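You operate a simulated robot arm through the tools that you are given. There is no shell and no other tool. Be economical: measure what you need, move in short steps, check, and stop when the job is done.

You are at the controls of a simulated robot arm. One attempt, no reset.

## Task
Wipe the rusty fat tube, then oil a strip along the top of both.
Fine: the two on the rubber mat; all with the blue cloth, loaded at the oily felt tray; put it back.
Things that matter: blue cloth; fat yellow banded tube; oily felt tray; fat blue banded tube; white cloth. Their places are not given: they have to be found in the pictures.

The check looks at the end state, three seconds after you hand in, the way a careful person would. Anything else that was tipped, shoved, dropped, spilled or broken makes it a failure. Flat cloth is picked up by pressing the open fingertips on it (5 to 10 N) and closing them slowly along it; thin cloth reads only 2 to 8 mm in the jaws.

## Robot
A 6-joint arm with a two-finger parallel gripper, fixed in place. Base frame: the origin is at the foot of the arm, x ahead of it, y to its left, z up. Lengths are in mm, angles in degrees, forces in N, time in s.
With the tool pointing down near the work surface it reaches from about 140 to 840 mm from the base axis. Its first joint turns from -166.0 to 166.0 degrees. Payload 3.91 kg.
The TCP is the grasp point between the finger pads, 30 mm short of the fingertips. In the tool frame z runs along the fingers and y along their closing line. Largest opening 110 mm; finger width 20, thickness 10; the body of the gripper, 48 by 112 mm, starts 55 mm behind the TCP.
Orientation is told as [roll, pitch, yaw] about the base's x, y, z axes, in that order, counted from this pose: with the fingers straight down and closing along the base's y, the tool's x points along the base's -x, its y along +y and its z along -z.

## Interface
- The arm moves only by the tool apply_moves. Its argument "moves" is a list of rows, each a list of 6 numbers: the shift along the base's x, y, z in mm, then the turn, a rotation vector about the base's x, y, z in degrees. In form: [[x, y, z, ax, ay, az], ...]. A call has 1 to 12 rows; each row is the pose to reach, as a shift and turn from the pose commanded when the call began. "jaw" is the gripper command, from -1 (fully open) to 1 (shut), values between in proportion, set as the call begins (left out, the last holds). Rows are played at 5 a second. More than 50 mm and 8.6 degrees between two rows, or a gripper value outside its range, and nothing of the call is played. A pose out of reach is approached as far as the arm can. The call stops where the force on the tool passes 90 N (or 10 N more than at its start, if that is more) or the arm is blocked; 0.2 s more then pass. Each finger travels about 108 mm/s and halts on what it meets, pressing with about 35 N; the grip force reading is that of the motor and also rises with nothing between the fingers. The clock runs only during rows and for 0.2 s after the last one: add rows that repeat a pose to give the fingers time. The reply holds the time, the measured pose of the TCP, the force on the tool along the base axes, the opening and the grip force, in the units named above and with some noise.
- Cameras (640 x 400 px; columns grow to the right, rows downward): "scene" is fixed at [207, -498.4, 1528.3]; the picture's right is [0.93, -0.37, 0.00], its down [-0.36, -0.91, -0.22] and it looks along [0.08, 0.20, -0.98] (base axes); focal length 250 px, centre (320, 200). "wrist" rides on the gripper at [77, 7, -114] in the tool frame; the picture's right is [-0.09, 1.00, 0.00], its down [-0.80, -0.07, -0.59] and it looks along [-0.59, -0.05, 0.80] (tool axes); focal length 270 px, centre (320, 200).
- camera(camera): a new picture of that camera. The clock stands still meanwhile.
- raise_lower(by): slides the trunk up (or, below 0, down) by that many mm; the arm rides with it, the base frame stays. It gives what a move gives, with no picture.
- locate(camera, pixels): for up to 12 pixels [column, row] of the newest picture of that camera ("zoom" is the newest enlarged one), the place [x, y, z] in the base frame of the surface seen there, good to about 2 mm, but the place of the scene camera against the robot may be out by one fixed shift of up to 18 mm in any direction. The clock stands still meanwhile.
- close_up(camera, box): a new picture of the part [left, top, right, bottom] of that camera's present view, enlarged. The clock stands still meanwhile.
- close_job(): hands the job in; it is judged then, once.

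Work in short steps. Measure before you move; look again where a grasp or a placing could have gone wrong, and mend it. You have 80 turns and 54 pictures in all, those below and enlarged ones among them. Open the gripper and draw the arm clear of the work before you hand the job in, unless the task says otherwise; then end with one line.

The tools are called as name(argument=value, ...) on one line, values as JSON. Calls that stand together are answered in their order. apply_moves: Moves the arm, as the interface text tells. Its arguments: {"type":"object","properties":{"moves":{"type":"array","items":{"type":"array","items":{"type":"number"}}},"jaw":{"type":"number"}},"required":["moves"]} The other tools are called the same way: raise_lower (by) slides the trunk up or down; camera (camera) takes a picture; locate (camera, pixels) gives the place of the surface under pixels of a picture; close_up (camera, box) takes an enlarged picture of a part of a camera's view; close_job () hands the job in.

At the start:

```text
time: 0.0
tool_pos: [78.3, -396.9, 1255.3]
ee_rot: [-0.1, 0.0, 0.1]
force: [0.1, 0.4, -0.1]
grip_width: 109.8
grasp_force: 0.1
trunk travel left (down, up): [-475.0, 65.0]
```

scene: 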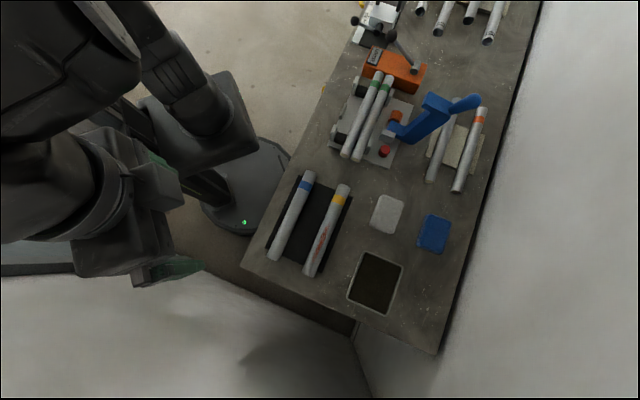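
wrist: 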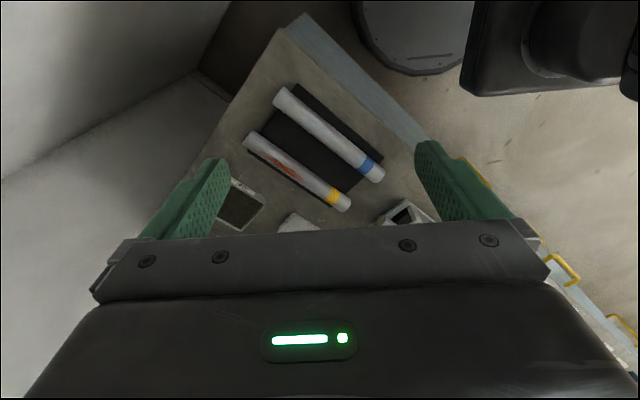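

The scene shows the mat with the blue- and yellow-banded tubes (yellow has rust at ~(322,240)), white cloth (387,213), blue cloth (433,233), tray (376,283). I take an enlarged view and locate key points.

close_up(camera="scene", box=[240, 150, 480, 330])

locate(camera="scene", pixels=[[308, 174], [274, 256], [343, 188], [309, 272], [322, 240], [387, 213], [433, 233], [419, 249], [427, 214], [451, 219], [376, 283], [350, 230]])

```text
2.22 times, centred on (360, 240) of scene
```

zoom: 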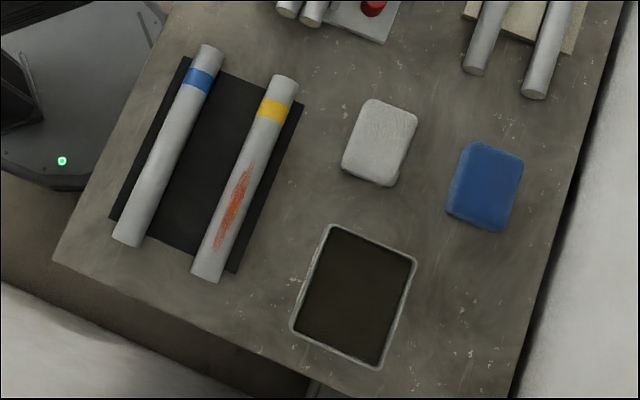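

```text
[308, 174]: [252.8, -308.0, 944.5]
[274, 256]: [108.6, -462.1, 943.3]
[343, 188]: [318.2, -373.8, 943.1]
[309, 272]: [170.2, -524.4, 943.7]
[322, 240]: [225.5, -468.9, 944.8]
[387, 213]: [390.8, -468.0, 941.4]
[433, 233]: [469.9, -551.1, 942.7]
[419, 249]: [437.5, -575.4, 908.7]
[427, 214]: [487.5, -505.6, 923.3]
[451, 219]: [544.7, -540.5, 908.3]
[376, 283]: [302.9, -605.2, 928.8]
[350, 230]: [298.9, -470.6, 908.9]
```

The scene reads the bench at 908.7, so the camera offset is about −11 in z; x/y offset must be found with the wrist camera. I move to the near side of the blue cloth, fingers turned to the cloth's ~50° heading, to look at it.

apply_moves(moves=[[32, -24, -10, 0, 0, 5], [64, -48, -20, 0, 0, 10], [96, -72, -30, 0, 0, 15], [128, -96, -40, 0, 0, 20], [160, -120, -55, 0, 0, 25], [192, -144, -70, 0, 0, 30], [224, -168, -85, 0, 0, 35], [256, -192, -100, 0, 0, 40], [288, -216, -115, 0, 0, 45], [320, -240, -130, 0, 0, 50], [320, -240, -130, 0, 0, 50]], jaw=-1)

camera(camera="wrist")

```text
time: 2.4
tool_pos: [399.5, -636.6, 1127.2]
ee_rot: [0.0, -0.1, 50.1]
force: [0.1, 0.1, 0.1]
grip_width: 110.0
grasp_force: 0.0
trunk travel left (down, up): [-475.0, 65.0]
```

```text
50 pictures are left
```

wrist: 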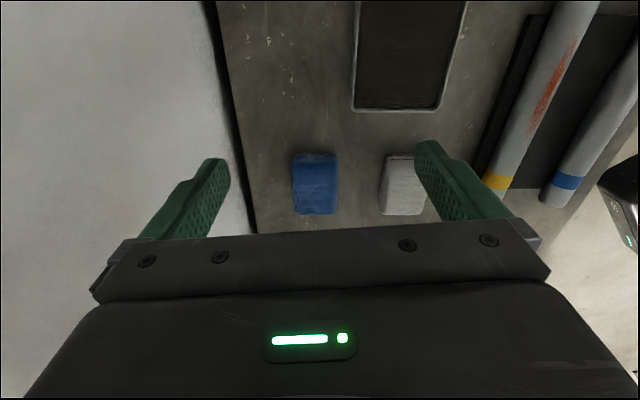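

The wrist picture shows the blue cloth at (315,184), white one at (403,184), tray and tubes. I locate them in this accurate frame.

locate(camera="wrist", pixels=[[315, 168], [296, 160], [334, 160], [297, 207], [335, 207], [280, 130], [403, 175], [400, 60], [357, 106], [437, 106], [497, 182], [565, 183]])

close_up(camera="wrist", box=[240, 80, 440, 230])

```text
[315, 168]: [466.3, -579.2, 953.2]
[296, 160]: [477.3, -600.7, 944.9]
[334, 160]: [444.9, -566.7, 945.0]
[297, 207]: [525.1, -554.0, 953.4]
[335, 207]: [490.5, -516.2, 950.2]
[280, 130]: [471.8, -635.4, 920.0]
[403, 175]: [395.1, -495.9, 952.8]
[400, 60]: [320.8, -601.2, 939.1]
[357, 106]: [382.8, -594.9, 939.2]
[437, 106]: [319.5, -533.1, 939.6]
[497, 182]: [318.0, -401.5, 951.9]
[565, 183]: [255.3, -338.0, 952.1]
```

```text
2.67 times, centred on (340, 155) of wrist
```

zoom: 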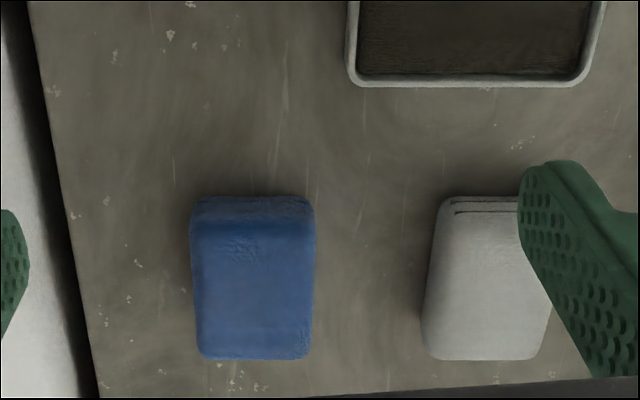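

The blue pad is about 52×70×33 mm, centre (484,−558), heading ~45°; top at 953, bench at 920. I hover above it at yaw 45 with the jaws at 80 mm and look again.

apply_moves(moves=[[28, 26, -22, 0, 0, -2], [56, 52, -44, 0, 0, -4], [85, 79, -66, 0, 0, -5], [85, 79, -97, 0, 0, -5], [85, 79, -97, 0, 0, -5]], jaw=-0.45)

camera(camera="wrist")

```text
time: 3.6
tool_pos: [483.7, -558.2, 1030.0]
ee_rot: [-0.1, 0.0, 45.1]
force: [0.2, -0.7, -0.7]
grip_width: 79.8
grasp_force: 0.1
trunk travel left (down, up): [-475.0, 65.0]
```

```text
48 pictures are left
```

wrist: 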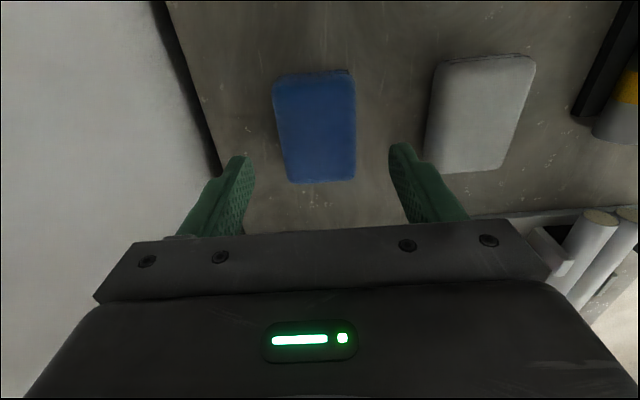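

The pad at (315,125) sits between the fingers; I measure its corners and sides from here.

locate(camera="wrist", pixels=[[278, 82], [350, 78], [291, 177], [352, 173], [285, 130], [353, 126], [318, 125], [440, 125], [467, 120], [523, 120]])

```text
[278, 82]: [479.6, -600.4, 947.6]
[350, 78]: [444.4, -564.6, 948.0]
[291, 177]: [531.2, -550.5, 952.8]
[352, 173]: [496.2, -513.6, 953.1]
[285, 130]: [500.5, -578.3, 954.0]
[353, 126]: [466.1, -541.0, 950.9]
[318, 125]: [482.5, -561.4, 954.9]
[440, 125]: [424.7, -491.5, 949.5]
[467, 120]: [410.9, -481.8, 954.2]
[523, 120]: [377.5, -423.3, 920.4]
```

Pad centre refined to (487,−558), width ~51, heading 44°. I descend to TCP z 963 (tips ~14 mm above the bench, so the pad sticks out below).

apply_moves(moves=[[3, 0, -30, 0, 0, -1], [3, 0, -50, 0, 0, -1], [3, 0, -67, 0, 0, -1], [3, 0, -67, 0, 0, -1]])

apply_moves(moves=[[0, 0, 0, 0, 0, 0], [0, 0, 0, 0, 0, 0], [0, 0, 0, 0, 0, 0]], jaw=0.2)

camera(camera="wrist")

```text
time: 4.6
tool_pos: [487.2, -558.7, 963.2]
ee_rot: [0.0, 0.0, 44.0]
force: [-0.1, 0.5, -0.9]
grip_width: 80.0
grasp_force: 0.1
trunk travel left (down, up): [-475.0, 65.0]
```

```text
time: 5.4
tool_pos: [487.2, -558.2, 963.4]
ee_rot: [0.0, 0.1, 44.0]
force: [0.1, 0.5, 0.3]
grip_width: 58.6
grasp_force: 35.3
trunk travel left (down, up): [-475.0, 65.0]
```

```text
47 pictures are left
```

wrist: 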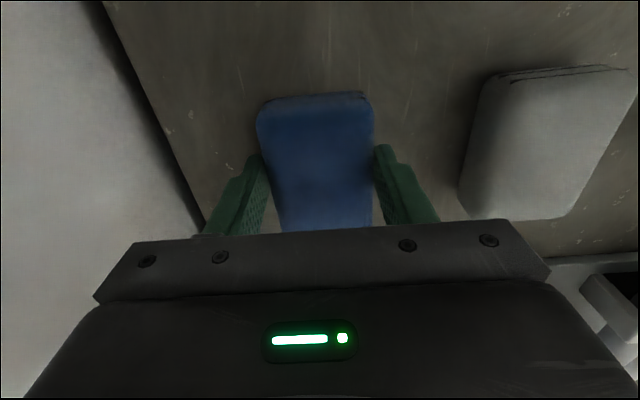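

Gripped at 58.6 mm with 35 N. I lift 90 mm and check the hold.

apply_moves(moves=[[0, 0, 0, 0, 0, 0], [0, 0, 15, 0, 0, 0], [0, 0, 50, 0, 0, 0], [0, 0, 90, 0, 0, 0], [0, 0, 90, 0, 0, 0]], jaw=0.6)

camera(camera="wrist")

camera(camera="scene")

```text
time: 6.6
tool_pos: [488.6, -558.4, 1053.0]
ee_rot: [0.0, 0.0, 44.0]
force: [0.0, 0.0, 0.0]
grip_width: 22.3
grasp_force: 0.1
trunk travel left (down, up): [-475.0, 65.0]
```

```text
46 pictures are left
```

wrist: 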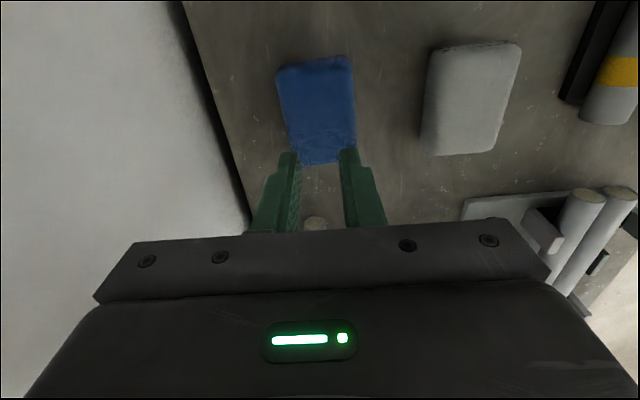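

```text
45 pictures are left
```

scene: 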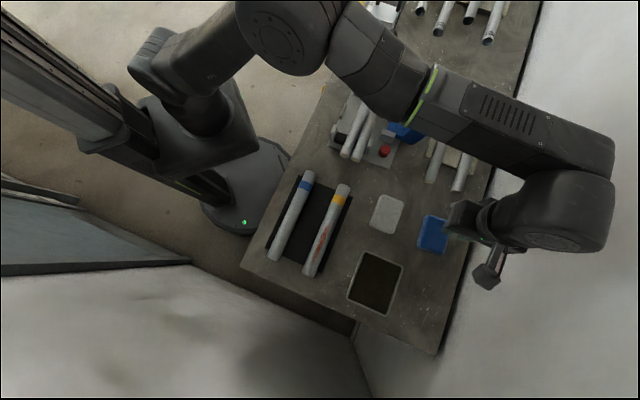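

The jaws slid off the pad's rounded top (22 mm, no load). I measure where the pad lies now before re-gripping lower.

locate(camera="wrist", pixels=[[279, 73], [347, 63], [299, 160], [353, 152], [290, 120], [354, 108], [318, 110], [300, 64], [282, 110]])

close_up(camera="wrist", box=[250, 40, 390, 180])

```text
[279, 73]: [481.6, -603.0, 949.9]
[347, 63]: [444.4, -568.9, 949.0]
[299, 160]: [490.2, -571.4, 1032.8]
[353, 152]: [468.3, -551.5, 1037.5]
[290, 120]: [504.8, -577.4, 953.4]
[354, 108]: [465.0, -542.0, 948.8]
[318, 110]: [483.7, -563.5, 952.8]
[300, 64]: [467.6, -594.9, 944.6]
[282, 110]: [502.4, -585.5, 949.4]
```

```text
2.86 times, centred on (320, 110) of wrist
```

zoom: 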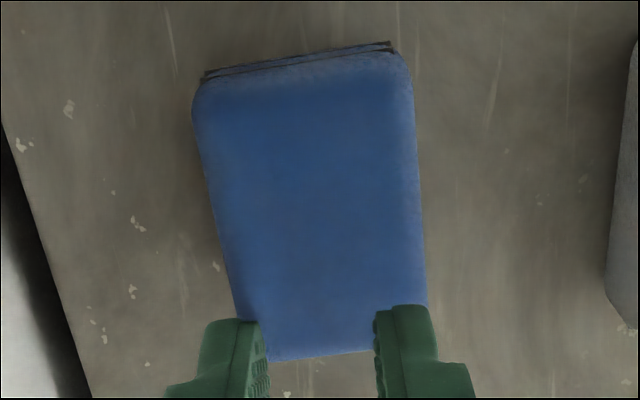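

The pad barely moved (centre ≈(486,−560), heading ~47°). I reopen and go down deeper, TCP z 955, to grip the full side.

apply_moves(moves=[[-1, -2, 0, 0, 0, 3], [-1, -2, 0, 0, 0, 3], [-1, -2, -45, 0, 0, 3], [-1, -2, -80, 0, 0, 3], [-1, -2, -98, 0, 0, 3], [-1, -2, -98, 0, 0, 3]], jaw=-0.45)

apply_moves(moves=[[0, 0, 0, 0, 0, 0], [0, 0, 0, 0, 0, 0], [0, 0, 0, 0, 0, 0], [0, 0, 0, 0, 0, 0]], jaw=0.2)

apply_moves(moves=[[0, 0, 5, 0, 0, 0], [0, 0, 10, 0, 0, 0], [0, 0, 10, 0, 0, 0]])

```text
time: 8.0
tool_pos: [486.0, -561.8, 954.3]
ee_rot: [0.0, 0.1, 47.0]
force: [-0.3, -0.3, -0.2]
grip_width: 79.8
grasp_force: 0.1
trunk travel left (down, up): [-475.0, 65.0]
```

```text
time: 9.0
tool_pos: [486.2, -560.3, 954.0]
ee_rot: [0.0, 0.1, 47.0]
force: [0.6, -0.4, 0.0]
grip_width: 59.0
grasp_force: 35.1
trunk travel left (down, up): [-475.0, 65.0]
```

```text
time: 9.8
tool_pos: [486.2, -560.5, 964.4]
ee_rot: [0.0, 0.1, 47.0]
force: [-0.2, -0.6, -0.4]
grip_width: 58.8
grasp_force: 34.4
trunk travel left (down, up): [-475.0, 65.0]
```

Width still 58.8 and 34 N after 10 mm; I lift further slowly.

apply_moves(moves=[[0, 0, 10, 0, 0, 0], [0, 0, 22, 0, 0, 0], [0, 0, 40, 0, 0, 0], [0, 0, 60, 0, 0, 0], [0, 0, 60, 0, 0, 0]])

camera(camera="wrist")

```text
time: 11.0
tool_pos: [486.1, -560.3, 1024.6]
ee_rot: [0.1, 0.0, 47.0]
force: [-0.2, -0.9, -0.3]
grip_width: 59.3
grasp_force: 35.0
trunk travel left (down, up): [-475.0, 65.0]
```

```text
43 pictures are left
```

wrist: 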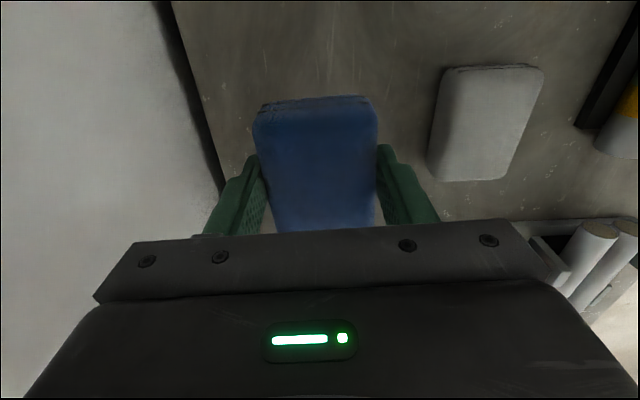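

The pad is now held, level between the fingers. I check its height in the grip, and re-measure the tubes for wiping (yellow end at (620,140), limited), using the pad top points.

locate(camera="wrist", pixels=[[315, 110], [315, 150], [315, 200], [262, 115], [370, 110], [315, 102], [485, 120]])

close_up(camera="scene", box=[250, 150, 410, 290])

```text
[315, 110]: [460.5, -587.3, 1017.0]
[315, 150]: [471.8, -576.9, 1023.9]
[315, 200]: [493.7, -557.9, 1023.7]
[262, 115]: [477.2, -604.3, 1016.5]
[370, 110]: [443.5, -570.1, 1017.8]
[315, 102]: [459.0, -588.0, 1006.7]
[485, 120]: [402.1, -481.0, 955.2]
```

```text
2.86 times, centred on (330, 220) of scene
```

zoom: 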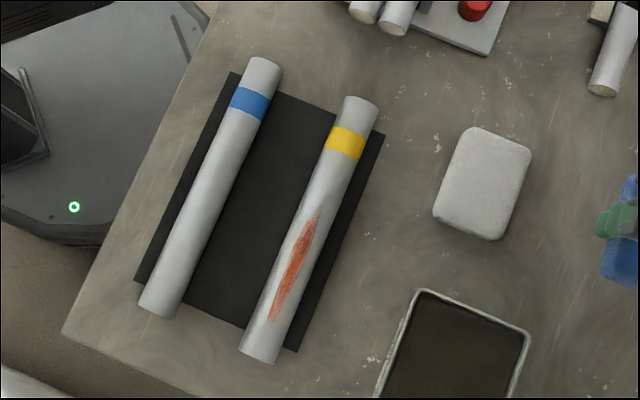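

The pad top is level with the TCP, its bottom ~34 mm below it, and it is centred. I locate tubes and the tall blue lever in this enlarged scene picture so the path is safe.

locate(camera="zoom", pixels=[[263, 62], [159, 308], [362, 102], [261, 352], [320, 210], [272, 318], [485, 180], [249, 103], [346, 143], [424, 292], [475, 10]])

locate(camera="scene", pixels=[[440, 105], [470, 102], [395, 115], [385, 70], [377, 95], [483, 120]])

```text
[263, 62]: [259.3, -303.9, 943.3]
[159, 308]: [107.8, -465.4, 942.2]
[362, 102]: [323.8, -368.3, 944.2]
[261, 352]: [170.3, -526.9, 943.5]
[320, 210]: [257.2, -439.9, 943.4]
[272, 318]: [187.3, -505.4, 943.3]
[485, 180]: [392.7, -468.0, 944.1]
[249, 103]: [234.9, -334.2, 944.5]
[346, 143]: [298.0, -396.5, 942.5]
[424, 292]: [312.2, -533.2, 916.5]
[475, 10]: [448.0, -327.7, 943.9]
```

```text
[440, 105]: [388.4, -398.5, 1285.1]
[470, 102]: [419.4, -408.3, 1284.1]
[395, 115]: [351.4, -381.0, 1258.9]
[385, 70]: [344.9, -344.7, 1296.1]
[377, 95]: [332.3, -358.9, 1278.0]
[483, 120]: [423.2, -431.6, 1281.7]
```

Tubes run at ~46°, yellow from ≈(184,−535) to (338,−376) after shift, top ~953; blue from ≈(122,−473) to (273,−312). I raise and carry the pad to over the yellow-band end to view the tubes with the wrist camera.

apply_moves(moves=[[0, 0, 40, 0, 0, 0], [-30, 26, 70, 0, 0, -1], [-60, 52, 70, 0, 0, -1], [-90, 78, 70, 0, 0, -1], [-120, 104, 70, 0, 0, -1], [-150, 130, 70, 0, 0, -1], [-172, 157, 70, 0, 0, -1], [-172, 157, 70, 0, 0, -1]])

camera(camera="wrist")

```text
time: 12.8
tool_pos: [314.5, -403.7, 1095.7]
ee_rot: [0.0, 0.0, 46.0]
force: [-0.5, 0.2, 0.0]
grip_width: 59.3
grasp_force: 34.6
trunk travel left (down, up): [-475.0, 65.0]
```

```text
41 pictures are left
```

wrist: 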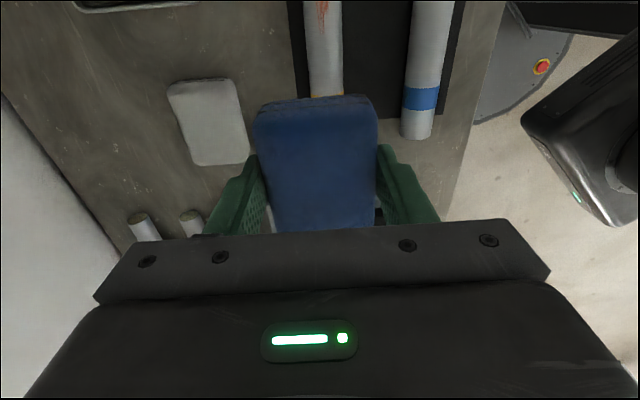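

Yellow tube edges at rows 10/80 are ~(304..341), blue ~ (414..452)/(404..441). I locate centres and edges.

locate(camera="wrist", pixels=[[322, 5], [323, 50], [325, 88], [306, 50], [341, 50], [434, 10], [427, 50], [421, 90], [416, 130], [409, 60], [446, 60], [365, 60]])

```text
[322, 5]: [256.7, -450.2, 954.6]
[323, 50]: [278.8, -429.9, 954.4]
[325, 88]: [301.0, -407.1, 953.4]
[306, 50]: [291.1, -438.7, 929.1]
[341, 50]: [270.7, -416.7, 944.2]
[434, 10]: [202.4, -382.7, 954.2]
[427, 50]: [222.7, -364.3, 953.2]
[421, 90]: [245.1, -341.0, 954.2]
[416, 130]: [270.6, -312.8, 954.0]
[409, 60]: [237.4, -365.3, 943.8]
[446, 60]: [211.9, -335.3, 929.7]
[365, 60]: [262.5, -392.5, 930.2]
```

Yellow crest line is x−y≈708, top z≈954; contact should be at TCP z≈988. I move over the upper end of the rust at (285,−423), yaw 45, and descend to just above the crest.

apply_moves(moves=[[-29, -19.5, 0, 0, 0, -1], [-29, -19.5, -40, 0, 0, -1], [-29, -19.5, -80, 0, 0, -1], [-29, -19.5, -100, 0, 0, -1], [-29, -19.5, -104, 0, 0, -1], [-29, -19.5, -104, 0, 0, -1]])

apply_moves(moves=[[0, 0, -1, 0, 0, 0], [0, 0, -2, 0, 0, 0], [0, 0, -3, 0, 0, 0], [0, 0, -3, 0, 0, 0]])

```text
time: 14.2
tool_pos: [285.5, -422.5, 990.3]
ee_rot: [0.0, 0.0, 45.0]
force: [0.5, 0.8, -0.2]
grip_width: 59.2
grasp_force: 35.3
trunk travel left (down, up): [-475.0, 65.0]
```

```text
time: 15.2
tool_pos: [285.2, -422.2, 988.5]
ee_rot: [-0.1, 0.0, 45.0]
force: [0.6, 0.7, 7.3]
grip_width: 59.1
grasp_force: 35.0
trunk travel left (down, up): [-475.0, 65.0]
```

Contact with 7 N. I make one slow stroke down over the rust and back, same height.

apply_moves(moves=[[-16, -16, 0, 0, 0, 0], [-32, -32, 0, 0, 0, 0], [-48, -48, 0, 0, 0, 0], [-64, -64, 0, 0, 0, 0], [-80, -80, 0, 0, 0, 0], [-94, -94, 0, 0, 0, 0], [-94, -94, 0, 0, 0, 0]])

camera(camera="scene")

apply_moves(moves=[[16, 16, 0, 0, 0, 0], [32, 32, 0, 0, 0, 0], [48, 48, 0, 0, 0, 0], [64, 64, 0, 0, 0, 0], [80, 80, 0, 0, 0, 0], [94, 94, 0, 0, 0, 0], [94, 94, 0, 0, 0, 0]])

close_up(camera="scene", box=[250, 150, 410, 290])

```text
time: 16.8
tool_pos: [190.5, -515.3, 988.9]
ee_rot: [0.0, 0.1, 45.0]
force: [2.4, 2.0, 13.5]
grip_width: 59.0
grasp_force: 35.2
trunk travel left (down, up): [-475.0, 65.0]
```

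```text
40 pictures are left
```

scene: 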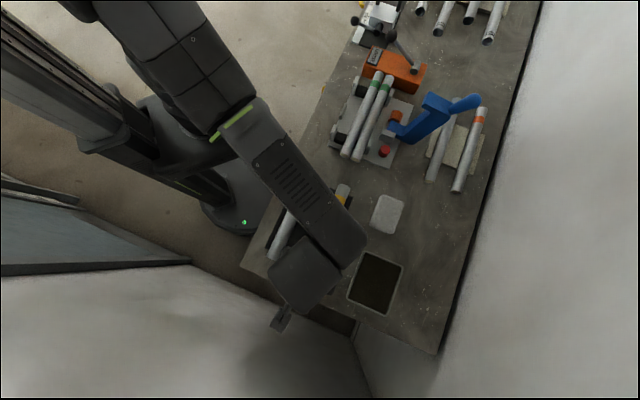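

```text
time: 18.4
tool_pos: [285.2, -421.0, 987.9]
ee_rot: [0.1, 0.1, 45.0]
force: [-0.8, -0.1, 9.2]
grip_width: 59.2
grasp_force: 35.2
trunk travel left (down, up): [-475.0, 65.0]
```

```text
2.86 times, centred on (330, 220) of scene
```

zoom: 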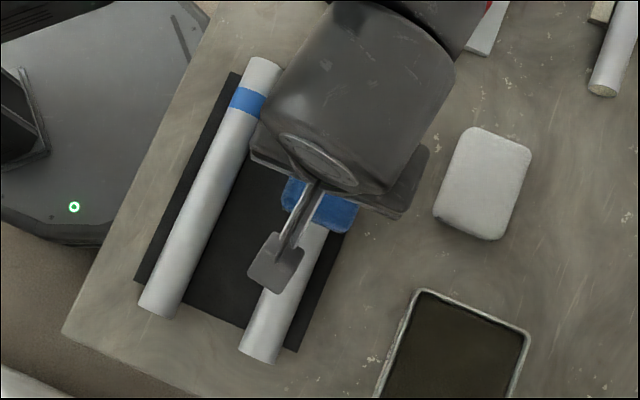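

The rust seems gone on the visible lower half, forces stayed ≤14 N. I do another double stroke starting a bit further up, then lift to look.

apply_moves(moves=[[15, 15, 0, 0, 0, 0], [15, 15, 0, 0, 0, 0], [0, 0, 0, 0, 0, 0], [-16, -16, 0, 0, 0, 0], [-32, -32, 0, 0, 0, 0], [-48, -48, 0, 0, 0, 0], [-64, -64, 0, 0, 0, 0], [-80, -80, 0, 0, 0, 0], [-94, -94, 0, 0, 0, 0], [-94, -94, 0, 0, 0, 0]])

apply_moves(moves=[[16, 16, 0, 0, 0, 0], [32, 32, 0, 0, 0, 0], [48, 48, 0, 0, 0, 0], [64, 64, 0, 0, 0, 0], [80, 80, 0, 0, 0, 0], [94, 94, 0, 0, 0, 0], [110, 110, 0, 0, 0, 0], [110, 110, 30, 0, 0, 0], [125, 125, 70, 0, 0, 0], [125, 125, 100, 0, 0, 0], [125, 125, 100, 0, 0, 0]])

camera(camera="wrist")

close_up(camera="scene", box=[250, 150, 410, 290])

```text
time: 20.6
tool_pos: [189.4, -516.5, 988.7]
ee_rot: [0.1, 0.0, 45.0]
force: [1.1, 0.9, 6.3]
grip_width: 59.0
grasp_force: 34.5
trunk travel left (down, up): [-475.0, 65.0]
```

```text
time: 23.0
tool_pos: [315.8, -392.4, 1087.8]
ee_rot: [0.0, -0.1, 44.9]
force: [-0.5, 0.4, -0.7]
grip_width: 59.2
grasp_force: 34.6
trunk travel left (down, up): [-475.0, 65.0]
```

```text
38 pictures are left
```

wrist: 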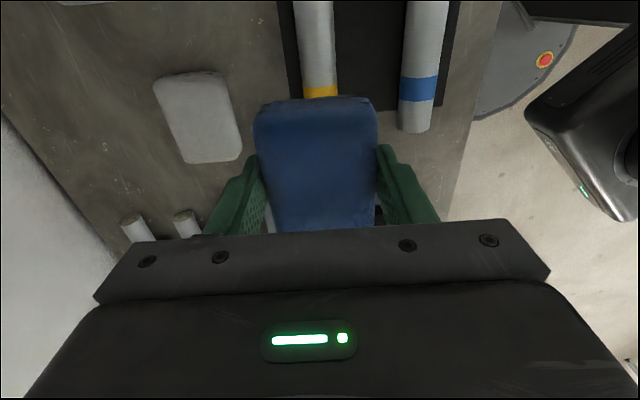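

```text
2.86 times, centred on (330, 220) of scene
```

zoom: 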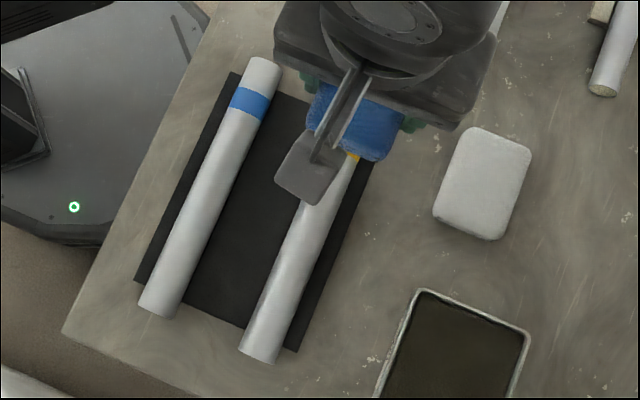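

Rust is gone and the tube has not moved. Now to the tray: I move to its near edge at (350,−565) above it for a view.

apply_moves(moves=[[8, -40, 0, 0, 0, 0], [16, -80, 0, 0, 0, 0], [24, -120, -10, 0, 0, 0], [32, -155, -20, 0, 0, 0], [34, -173, -20, 0, 0, 0], [34, -173, -20, 0, 0, 0]])

camera(camera="wrist")

```text
time: 24.4
tool_pos: [351.1, -564.9, 1067.9]
ee_rot: [0.0, 0.0, 44.9]
force: [-0.2, -0.8, -0.8]
grip_width: 59.2
grasp_force: 34.8
trunk travel left (down, up): [-475.0, 65.0]
```

```text
36 pictures are left
```

wrist: 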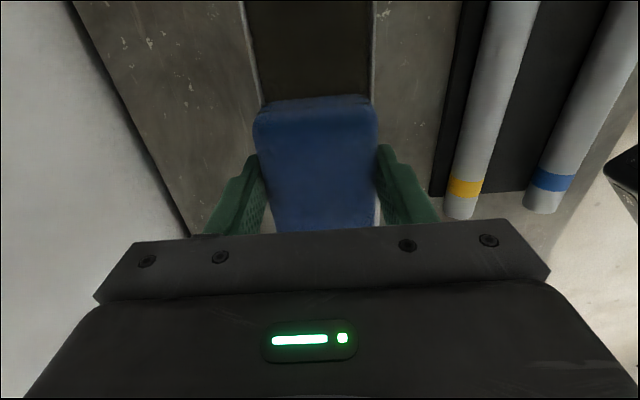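

The tray's long sides show at (247,30) and (373,30). I locate rims and felt.

locate(camera="wrist", pixels=[[244, 20], [258, 90], [373, 20], [373, 85], [310, 10], [310, 50], [310, 85], [225, 50], [400, 50]])

locate(camera="zoom", pixels=[[424, 292], [528, 336], [430, 340]])

```text
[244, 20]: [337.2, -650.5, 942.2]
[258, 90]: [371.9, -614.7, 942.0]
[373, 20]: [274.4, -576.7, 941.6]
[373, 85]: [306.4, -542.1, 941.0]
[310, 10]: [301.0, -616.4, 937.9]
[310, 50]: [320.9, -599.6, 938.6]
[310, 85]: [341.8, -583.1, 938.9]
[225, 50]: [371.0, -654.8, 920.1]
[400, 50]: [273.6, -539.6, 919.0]
```

```text
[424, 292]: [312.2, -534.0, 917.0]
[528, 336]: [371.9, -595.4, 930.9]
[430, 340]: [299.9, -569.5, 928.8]
```

Felt is at 938.5, rims 942, tray centre ≈(309,−609), inner width ~90 vs jaws' 79. I go above its centre and down to just over the felt.

apply_moves(moves=[[-21, -22, 0, 0, 0, 0], [-42, -44, -20, 0, 0, 0], [-42, -44, -55, 0, 0, 0], [-42, -44, -85, 0, 0, 0], [-42, -44, -93, 0, 0, 0], [-42, -44, -93, 0, 0, 0]])

apply_moves(moves=[[0, 0, -1, 0, 0, 0], [0, 0, -2, 0, 0, 0], [0, 0, -3, 0, 0, 0], [0, 0, -4, 0, 0, 0], [0, 0, -4, 0, 0, 0]])

```text
time: 25.8
tool_pos: [308.6, -609.0, 973.8]
ee_rot: [0.0, 0.1, 45.1]
force: [0.6, -0.5, -0.3]
grip_width: 59.1
grasp_force: 34.7
trunk travel left (down, up): [-475.0, 65.0]
```

```text
time: 27.0
tool_pos: [308.4, -608.4, 972.6]
ee_rot: [-0.2, 0.1, 45.0]
force: [1.2, -2.8, 16.2]
grip_width: 58.6
grasp_force: 35.1
trunk travel left (down, up): [-475.0, 65.0]
```

16 N on the felt; I hold the press for about 1.5 s without sliding, then lift straight up and look.

apply_moves(moves=[[0, 0, 0, 0, 0, 0], [0, 0, 0, 0, 0, 0], [0, 0, 0, 0, 0, 0], [0, 0, 0, 0, 0, 0], [0, 0, 0, 0, 0, 0], [0, 0, 0, 0, 0, 0], [0, 0, 10, 0, 0, 0], [0, 0, 40, 0, 0, 0], [0, 0, 80, 0, 0, 0], [0, 0, 120, 0, 0, 0], [0, 0, 120, 0, 0, 0]])

camera(camera="wrist")

close_up(camera="scene", box=[250, 150, 470, 330])

```text
time: 29.4
tool_pos: [307.5, -609.6, 1090.0]
ee_rot: [-0.1, 0.0, 44.9]
force: [0.2, -0.2, -0.7]
grip_width: 59.0
grasp_force: 35.7
trunk travel left (down, up): [-475.0, 65.0]
```

```text
35 pictures are left
```

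wrist: 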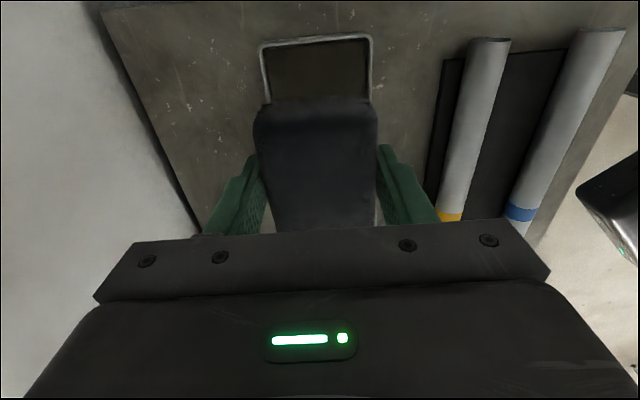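

```text
2.22 times, centred on (360, 240) of scene
```

zoom: 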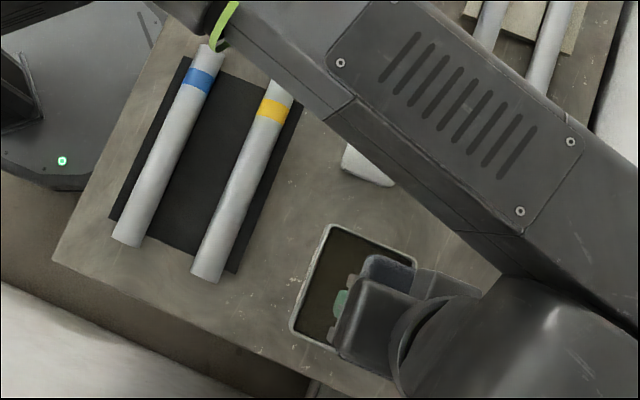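

The cloth has turned dark: loaded. This view shows both tubes' near ends; I locate tube axes and ends.

locate(camera="wrist", pixels=[[489, 41], [480, 90], [471, 140], [462, 190], [603, 30], [587, 80], [566, 130], [545, 180], [533, 208], [513, 60], [530, 120]])

```text
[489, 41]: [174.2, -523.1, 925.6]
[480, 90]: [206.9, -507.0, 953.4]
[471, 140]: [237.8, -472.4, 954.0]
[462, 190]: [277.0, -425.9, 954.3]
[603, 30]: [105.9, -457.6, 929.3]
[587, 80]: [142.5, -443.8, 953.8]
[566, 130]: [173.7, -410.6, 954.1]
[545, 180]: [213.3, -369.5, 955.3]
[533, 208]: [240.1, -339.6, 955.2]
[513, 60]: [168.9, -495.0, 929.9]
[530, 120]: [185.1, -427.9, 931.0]
```

Yellow runs from ≈(182,−533) to (336,−374), blue from ≈(120,−471) to (271,−310). I carry the loaded cloth to the near end of the yellow tube, hovering just above.

apply_moves(moves=[[-29, 22, 0, 0, 0, 0.5], [-58, 45, 0, 0, 0, 0.5], [-87, 68, 0, 0, 0, 0.5], [-116, 90, -10, 0, 0, 0.5], [-116, 90, -50, 0, 0, 0.5], [-116, 90, -85, 0, 0, 0.5], [-116, 90, -100, 0, 0, 0.5], [-116, 90, -100, 0, 0, 0.5]])

apply_moves(moves=[[0, 0, -1, 0, 0, 0], [0, 0, -2, 0, 0, 0], [0, 0, -3.5, 0, 0, 0], [0, 0, -3.5, 0, 0, 0]])

```text
time: 31.2
tool_pos: [192.6, -517.6, 991.3]
ee_rot: [0.0, 0.0, 45.5]
force: [0.4, 0.0, -0.3]
grip_width: 59.2
grasp_force: 35.3
trunk travel left (down, up): [-475.0, 65.0]
```

```text
time: 32.2
tool_pos: [190.9, -517.9, 987.9]
ee_rot: [0.0, 0.1, 45.5]
force: [-0.3, -0.9, 4.1]
grip_width: 59.3
grasp_force: 34.9
trunk travel left (down, up): [-475.0, 65.0]
```

Contact 4 N. One steady stroke along the crest to the far end, slightly firmer.

apply_moves(moves=[[0, 0, -0.7, 0, 0, 0], [13.2, 13.5, -0.7, 0, 0, 0], [26.5, 27, -0.7, 0, 0, 0], [39.7, 40.5, -0.7, 0, 0, 0], [53, 54, -0.7, 0, 0, 0], [66.2, 67.5, -0.7, 0, 0, 0], [79.5, 81, -0.7, 0, 0, 0], [92.7, 94.5, -0.7, 0, 0, 0], [106, 108, -0.7, 0, 0, 0], [119, 121.5, -0.7, 0, 0, 0], [132, 135, -0.7, 0, 0, 0], [132, 135, -0.7, 0, 0, 0]])

apply_moves(moves=[[0, 0, 10, 0, 0, 0], [0, 0, 40, 0, 0, 0], [0, 0, 80, 0, 0, 0], [0, 0, 100, 0, 0, 0], [0, 0, 100, 0, 0, 0]])

camera(camera="wrist")

close_up(camera="scene", box=[250, 150, 410, 290])

```text
time: 34.8
tool_pos: [321.8, -382.9, 987.1]
ee_rot: [-0.3, 0.1, 45.4]
force: [-5.1, -5.8, 26.3]
grip_width: 59.0
grasp_force: 34.8
trunk travel left (down, up): [-475.0, 65.0]
```

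```text
time: 36.0
tool_pos: [322.5, -383.8, 1086.9]
ee_rot: [0.0, 0.0, 45.5]
force: [0.5, 0.2, -0.4]
grip_width: 58.9
grasp_force: 34.9
trunk travel left (down, up): [-475.0, 65.0]
```

```text
33 pictures are left
```

wrist: 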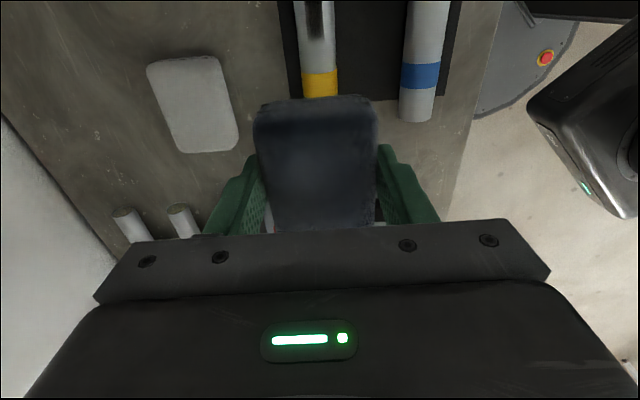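

```text
2.86 times, centred on (330, 220) of scene
```

zoom: 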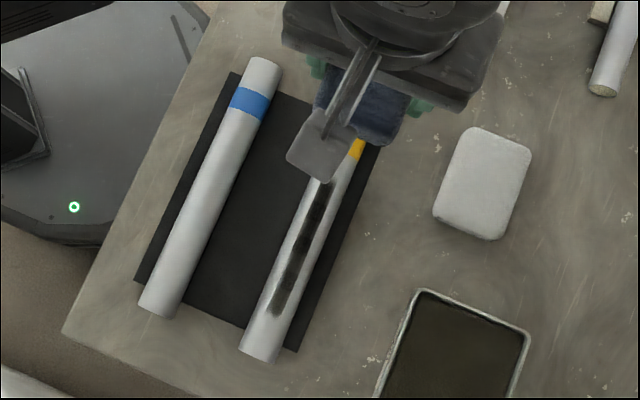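

A dark oil strip runs along the yellow tube, ending at wrist (315,40) before the band. I locate its ends to see whether it stopped short.

locate(camera="wrist", pixels=[[315, 38], [317, 80], [318, 60], [418, 120], [421, 75]])

locate(camera="zoom", pixels=[[275, 312], [261, 352], [325, 185], [159, 308], [263, 62], [249, 103]])

close_up(camera="wrist", box=[260, 0, 460, 130])

```text
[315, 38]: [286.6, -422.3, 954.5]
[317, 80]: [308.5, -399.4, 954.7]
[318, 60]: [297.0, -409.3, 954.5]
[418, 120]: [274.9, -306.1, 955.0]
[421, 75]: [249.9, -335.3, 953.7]
```

```text
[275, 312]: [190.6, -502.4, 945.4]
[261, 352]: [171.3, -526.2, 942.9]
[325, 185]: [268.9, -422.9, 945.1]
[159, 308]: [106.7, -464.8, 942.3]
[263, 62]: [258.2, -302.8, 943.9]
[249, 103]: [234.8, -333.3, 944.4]
```

```text
3.08 times, centred on (360, 65) of wrist
```

zoom: 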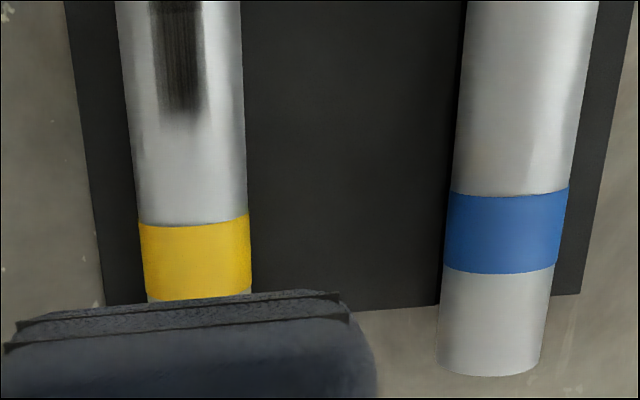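

The strip covers the part between the near end and the band, though the pad also pressed past it, so the region looks natural. I move over the far end of the blue tube (crest x−y≈580) and come down to just above it.

apply_moves(moves=[[-22, 20, 0, 0, 0, 1], [-44, 40, 0, 0, 0, 1], [-65, 60.5, 0, 0, 0, 1], [-65, 60.5, -40, 0, 0, 1], [-65, 60.5, -80, 0, 0, 1], [-65, 60.5, -96, 0, 0, 1], [-65, 60.5, -96, 0, 0, 1]])

apply_moves(moves=[[0, 0, -1, 0, 0, 0], [0, 0, -2, 0, 0, 0], [0, 0, -3.5, 0, 0, 0], [0, 0, -3.5, 0, 0, 0]])

```text
time: 37.6
tool_pos: [259.4, -323.5, 990.6]
ee_rot: [0.0, 0.0, 46.5]
force: [-0.9, 1.0, -0.2]
grip_width: 59.0
grasp_force: 35.3
trunk travel left (down, up): [-475.0, 65.0]
```

```text
time: 38.6
tool_pos: [259.1, -323.3, 988.4]
ee_rot: [-0.1, -0.1, 46.5]
force: [0.0, 0.0, 5.6]
grip_width: 59.1
grasp_force: 35.0
trunk travel left (down, up): [-475.0, 65.0]
```

Contact 5.6 N. One steady stroke down the blue tube to its near end.

apply_moves(moves=[[0, 0, -0.5, 0, 0, 0], [-12.7, -13.2, -0.5, 0, 0, 0], [-25.4, -26.4, -0.5, 0, 0, 0], [-38.1, -39.6, -0.5, 0, 0, 0], [-50.8, -52.8, -0.5, 0, 0, 0], [-63.5, -66, -0.5, 0, 0, 0], [-76.2, -79.2, -0.5, 0, 0, 0], [-88.9, -92.4, -0.5, 0, 0, 0], [-101.6, -105.6, -0.5, 0, 0, 0], [-114.3, -118.8, -0.5, 0, 0, 0], [-127, -132, -0.5, 0, 0, 0], [-127, -132, -0.5, 0, 0, 0]])

apply_moves(moves=[[0, 0, 10, 0, 0, 0], [0, 0, 40, 0, 0, 0], [0, 0, 80, 0, 0, 0], [0, 0, 100, 0, 0, 0], [33, -33, 100, 0, 0, 0], [66, -66, 100, 0, 0, 0], [99, -99, 100, 0, 0, 0], [132, -132, 100, 0, 0, 0], [165, -165, 100, 0, 0, 0], [165, -165, 100, 0, 0, 0]])

close_up(camera="scene", box=[250, 150, 410, 290])

camera(camera="wrist")

```text
time: 41.2
tool_pos: [132.1, -454.9, 988.3]
ee_rot: [-0.2, 0.0, 46.4]
force: [2.5, 2.7, 15.3]
grip_width: 59.1
grasp_force: 35.2
trunk travel left (down, up): [-475.0, 65.0]
```

```text
time: 43.4
tool_pos: [298.3, -620.5, 1086.4]
ee_rot: [0.0, -0.1, 46.5]
force: [0.1, -0.1, -0.7]
grip_width: 59.0
grasp_force: 34.9
trunk travel left (down, up): [-475.0, 65.0]
```

```text
2.86 times, centred on (330, 220) of scene
```

zoom: 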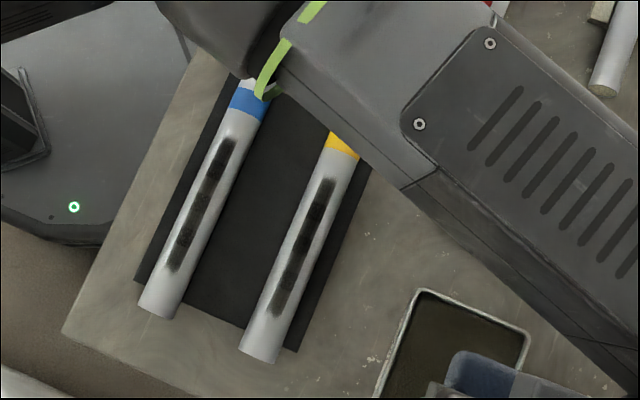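

```text
29 pictures are left
```

wrist: 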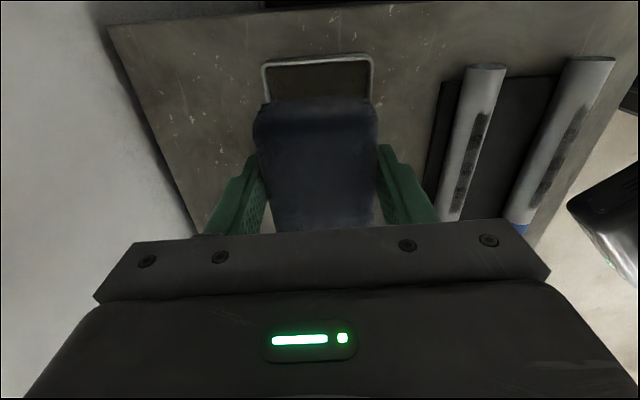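

Both strips cover the same stretch, so that is the intended strip. The blue one looks patchy; I enlarge more.

close_up(camera="scene", box=[285, 185, 345, 260])

close_up(camera="wrist", box=[420, 50, 630, 230])

```text
5.33 times, centred on (315, 222) of scene
```

zoom: 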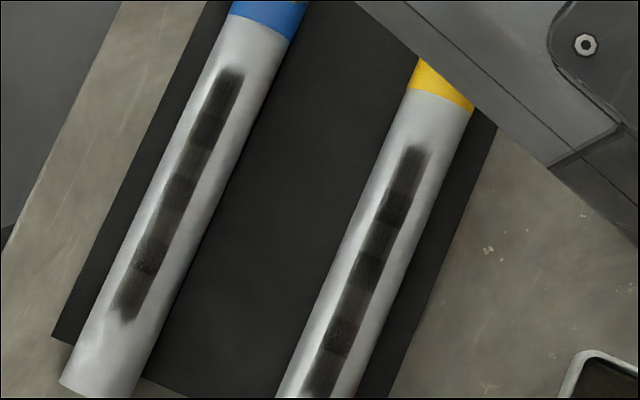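

```text
2.22 times, centred on (525, 140) of wrist
```

zoom: 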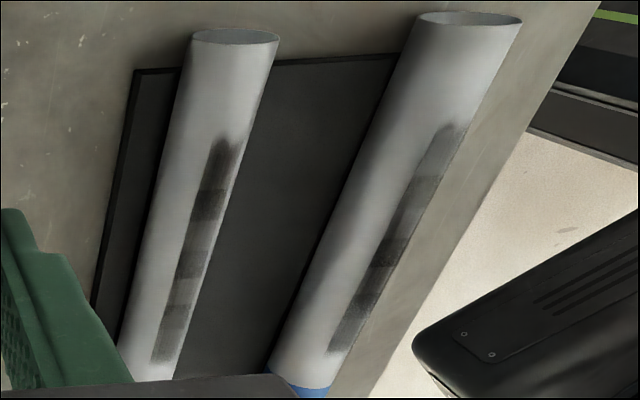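

The strips are continuous but unevenly dark, and I see a faint reddish spot on the yellow tube; I enlarge that.

close_up(camera="scene", box=[303, 205, 343, 275])

```text
5.71 times, centred on (323, 240) of scene
```

zoom: 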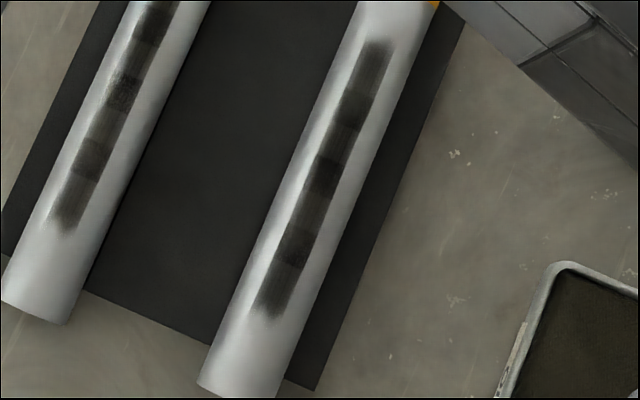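

No rust left; the darker patches are just regular overlaps, so both strips are complete. I carry the cloth back over its original place (487,−559) and lower it.

apply_moves(moves=[[38, 12, 0, 0, 0, 0], [76, 24, 0, 0, 0, -1], [114, 36, 0, 0, 0, -2], [152, 48, 0, 0, 0, -2], [189, 61, 0, 0, 0, -2], [189, 61, -40, 0, 0, -2], [189, 61, -80, 0, 0, -2], [189, 61, -115, 0, 0, -2], [189, 61, -127, 0, 0, -2], [189, 61, -130, 0, 0, -2], [189, 61, -130, 0, 0, -2]])

apply_moves(moves=[[0, 0, -1, 0, 0, 0], [0, 0, -2, 0, 0, 0], [0, 0, -2, 0, 0, 0]])

```text
time: 45.8
tool_pos: [486.7, -558.8, 957.0]
ee_rot: [0.0, 0.0, 44.4]
force: [0.0, -0.3, -0.2]
grip_width: 59.2
grasp_force: 35.5
trunk travel left (down, up): [-475.0, 65.0]
```

```text
time: 46.6
tool_pos: [485.7, -559.5, 954.1]
ee_rot: [0.0, 0.0, 44.5]
force: [0.1, 0.1, -0.3]
grip_width: 59.2
grasp_force: 34.5
trunk travel left (down, up): [-475.0, 65.0]
```

The bottom should be about touching at z 954. I lower 1 mm more, open to 85 mm, and rise straight up.

apply_moves(moves=[[0, 0, -1, 0, 0, 0], [0, 0, -1, 0, 0, 0]])

apply_moves(moves=[[0, 0, 0, 0, 0, 0], [0, 0, 0, 0, 0, 0], [0, 0, 0, 0, 0, 0], [0, 0, 30, 0, 0, 0], [0, 0, 75, 0, 0, 0], [0, 0, 120, 0, 0, 0], [0, 0, 120, 0, 0, 0]], jaw=-0.55)

camera(camera="wrist")

```text
time: 47.2
tool_pos: [486.2, -559.3, 953.3]
ee_rot: [0.0, 0.0, 44.6]
force: [0.6, -0.5, -0.6]
grip_width: 59.1
grasp_force: 34.8
trunk travel left (down, up): [-475.0, 65.0]
```

```text
time: 48.8
tool_pos: [486.6, -560.4, 1074.8]
ee_rot: [0.1, 0.0, 44.5]
force: [-0.6, -0.4, -0.6]
grip_width: 85.4
grasp_force: 0.2
trunk travel left (down, up): [-475.0, 65.0]
```

```text
25 pictures are left
```

wrist: 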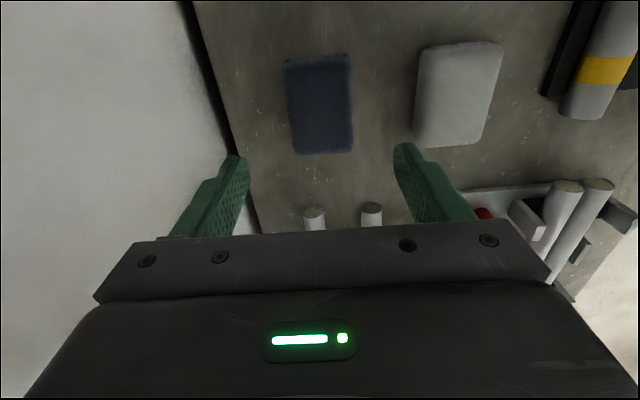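

The cloth lies flat in its place. I draw the arm up and back toward its start pose and take a final look.

apply_moves(moves=[[0, 0, 45, 0, 0, 0], [-20, 0, 85, 0, 0, -4], [-58, 10, 110, 0, 0, -8], [-98, 24, 130, 0, 0, -12], [-140, 40, 150, 0, 0, -17], [-182, 56, 160, 0, 0, -22], [-224, 72, 170, 0, 0, -27], [-266, 90, 180, 0, 0, -32], [-308, 108, 180, 0, 0, -36], [-350, 130, 180, 0, 0, -40], [-390, 155, 180, 0, 0, -44], [-390, 155, 180, 0, 0, -44]], jaw=-1)

camera(camera="scene")

close_up(camera="scene", box=[240, 150, 480, 330])

```text
time: 51.4
tool_pos: [94.3, -403.7, 1253.8]
ee_rot: [0.0, 0.0, 0.5]
force: [0.0, -0.3, -0.1]
grip_width: 109.9
grasp_force: 0.0
trunk travel left (down, up): [-475.0, 65.0]
```

```text
24 pictures are left
```

scene: 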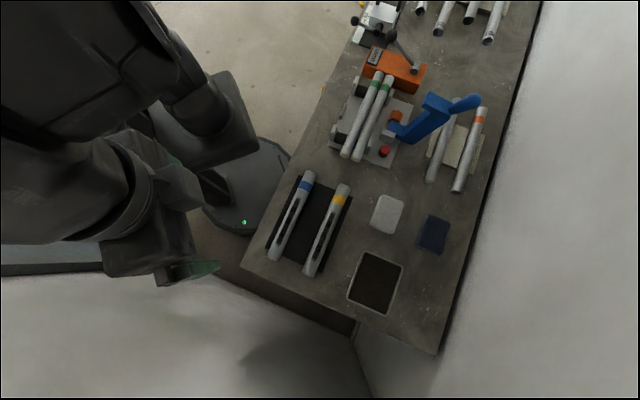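

```text
2.22 times, centred on (360, 240) of scene
```

zoom: 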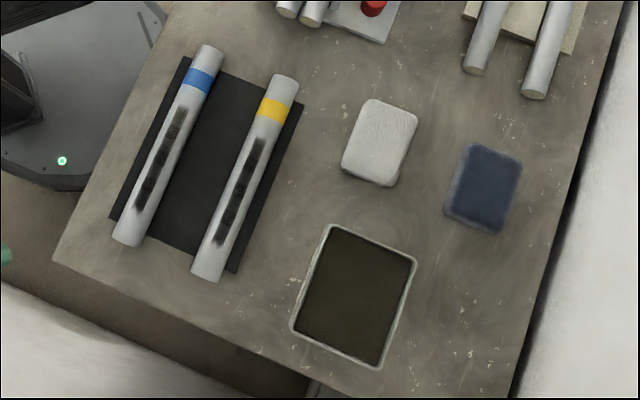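

Rust is gone, both tubes show continuous strips, the cloth is back in its place, and nothing else has moved. Handing in.

close_job()

```text
The job is handed in.
```

I wiped the rust off the yellow-banded tube, oiled a strip along the top of both fat tubes with the blue cloth, and put the cloth back in its place. The first grip slipped off the cloth and turned it a few degrees, which I corrected when putting it back. The arm is clear with the jaws open.
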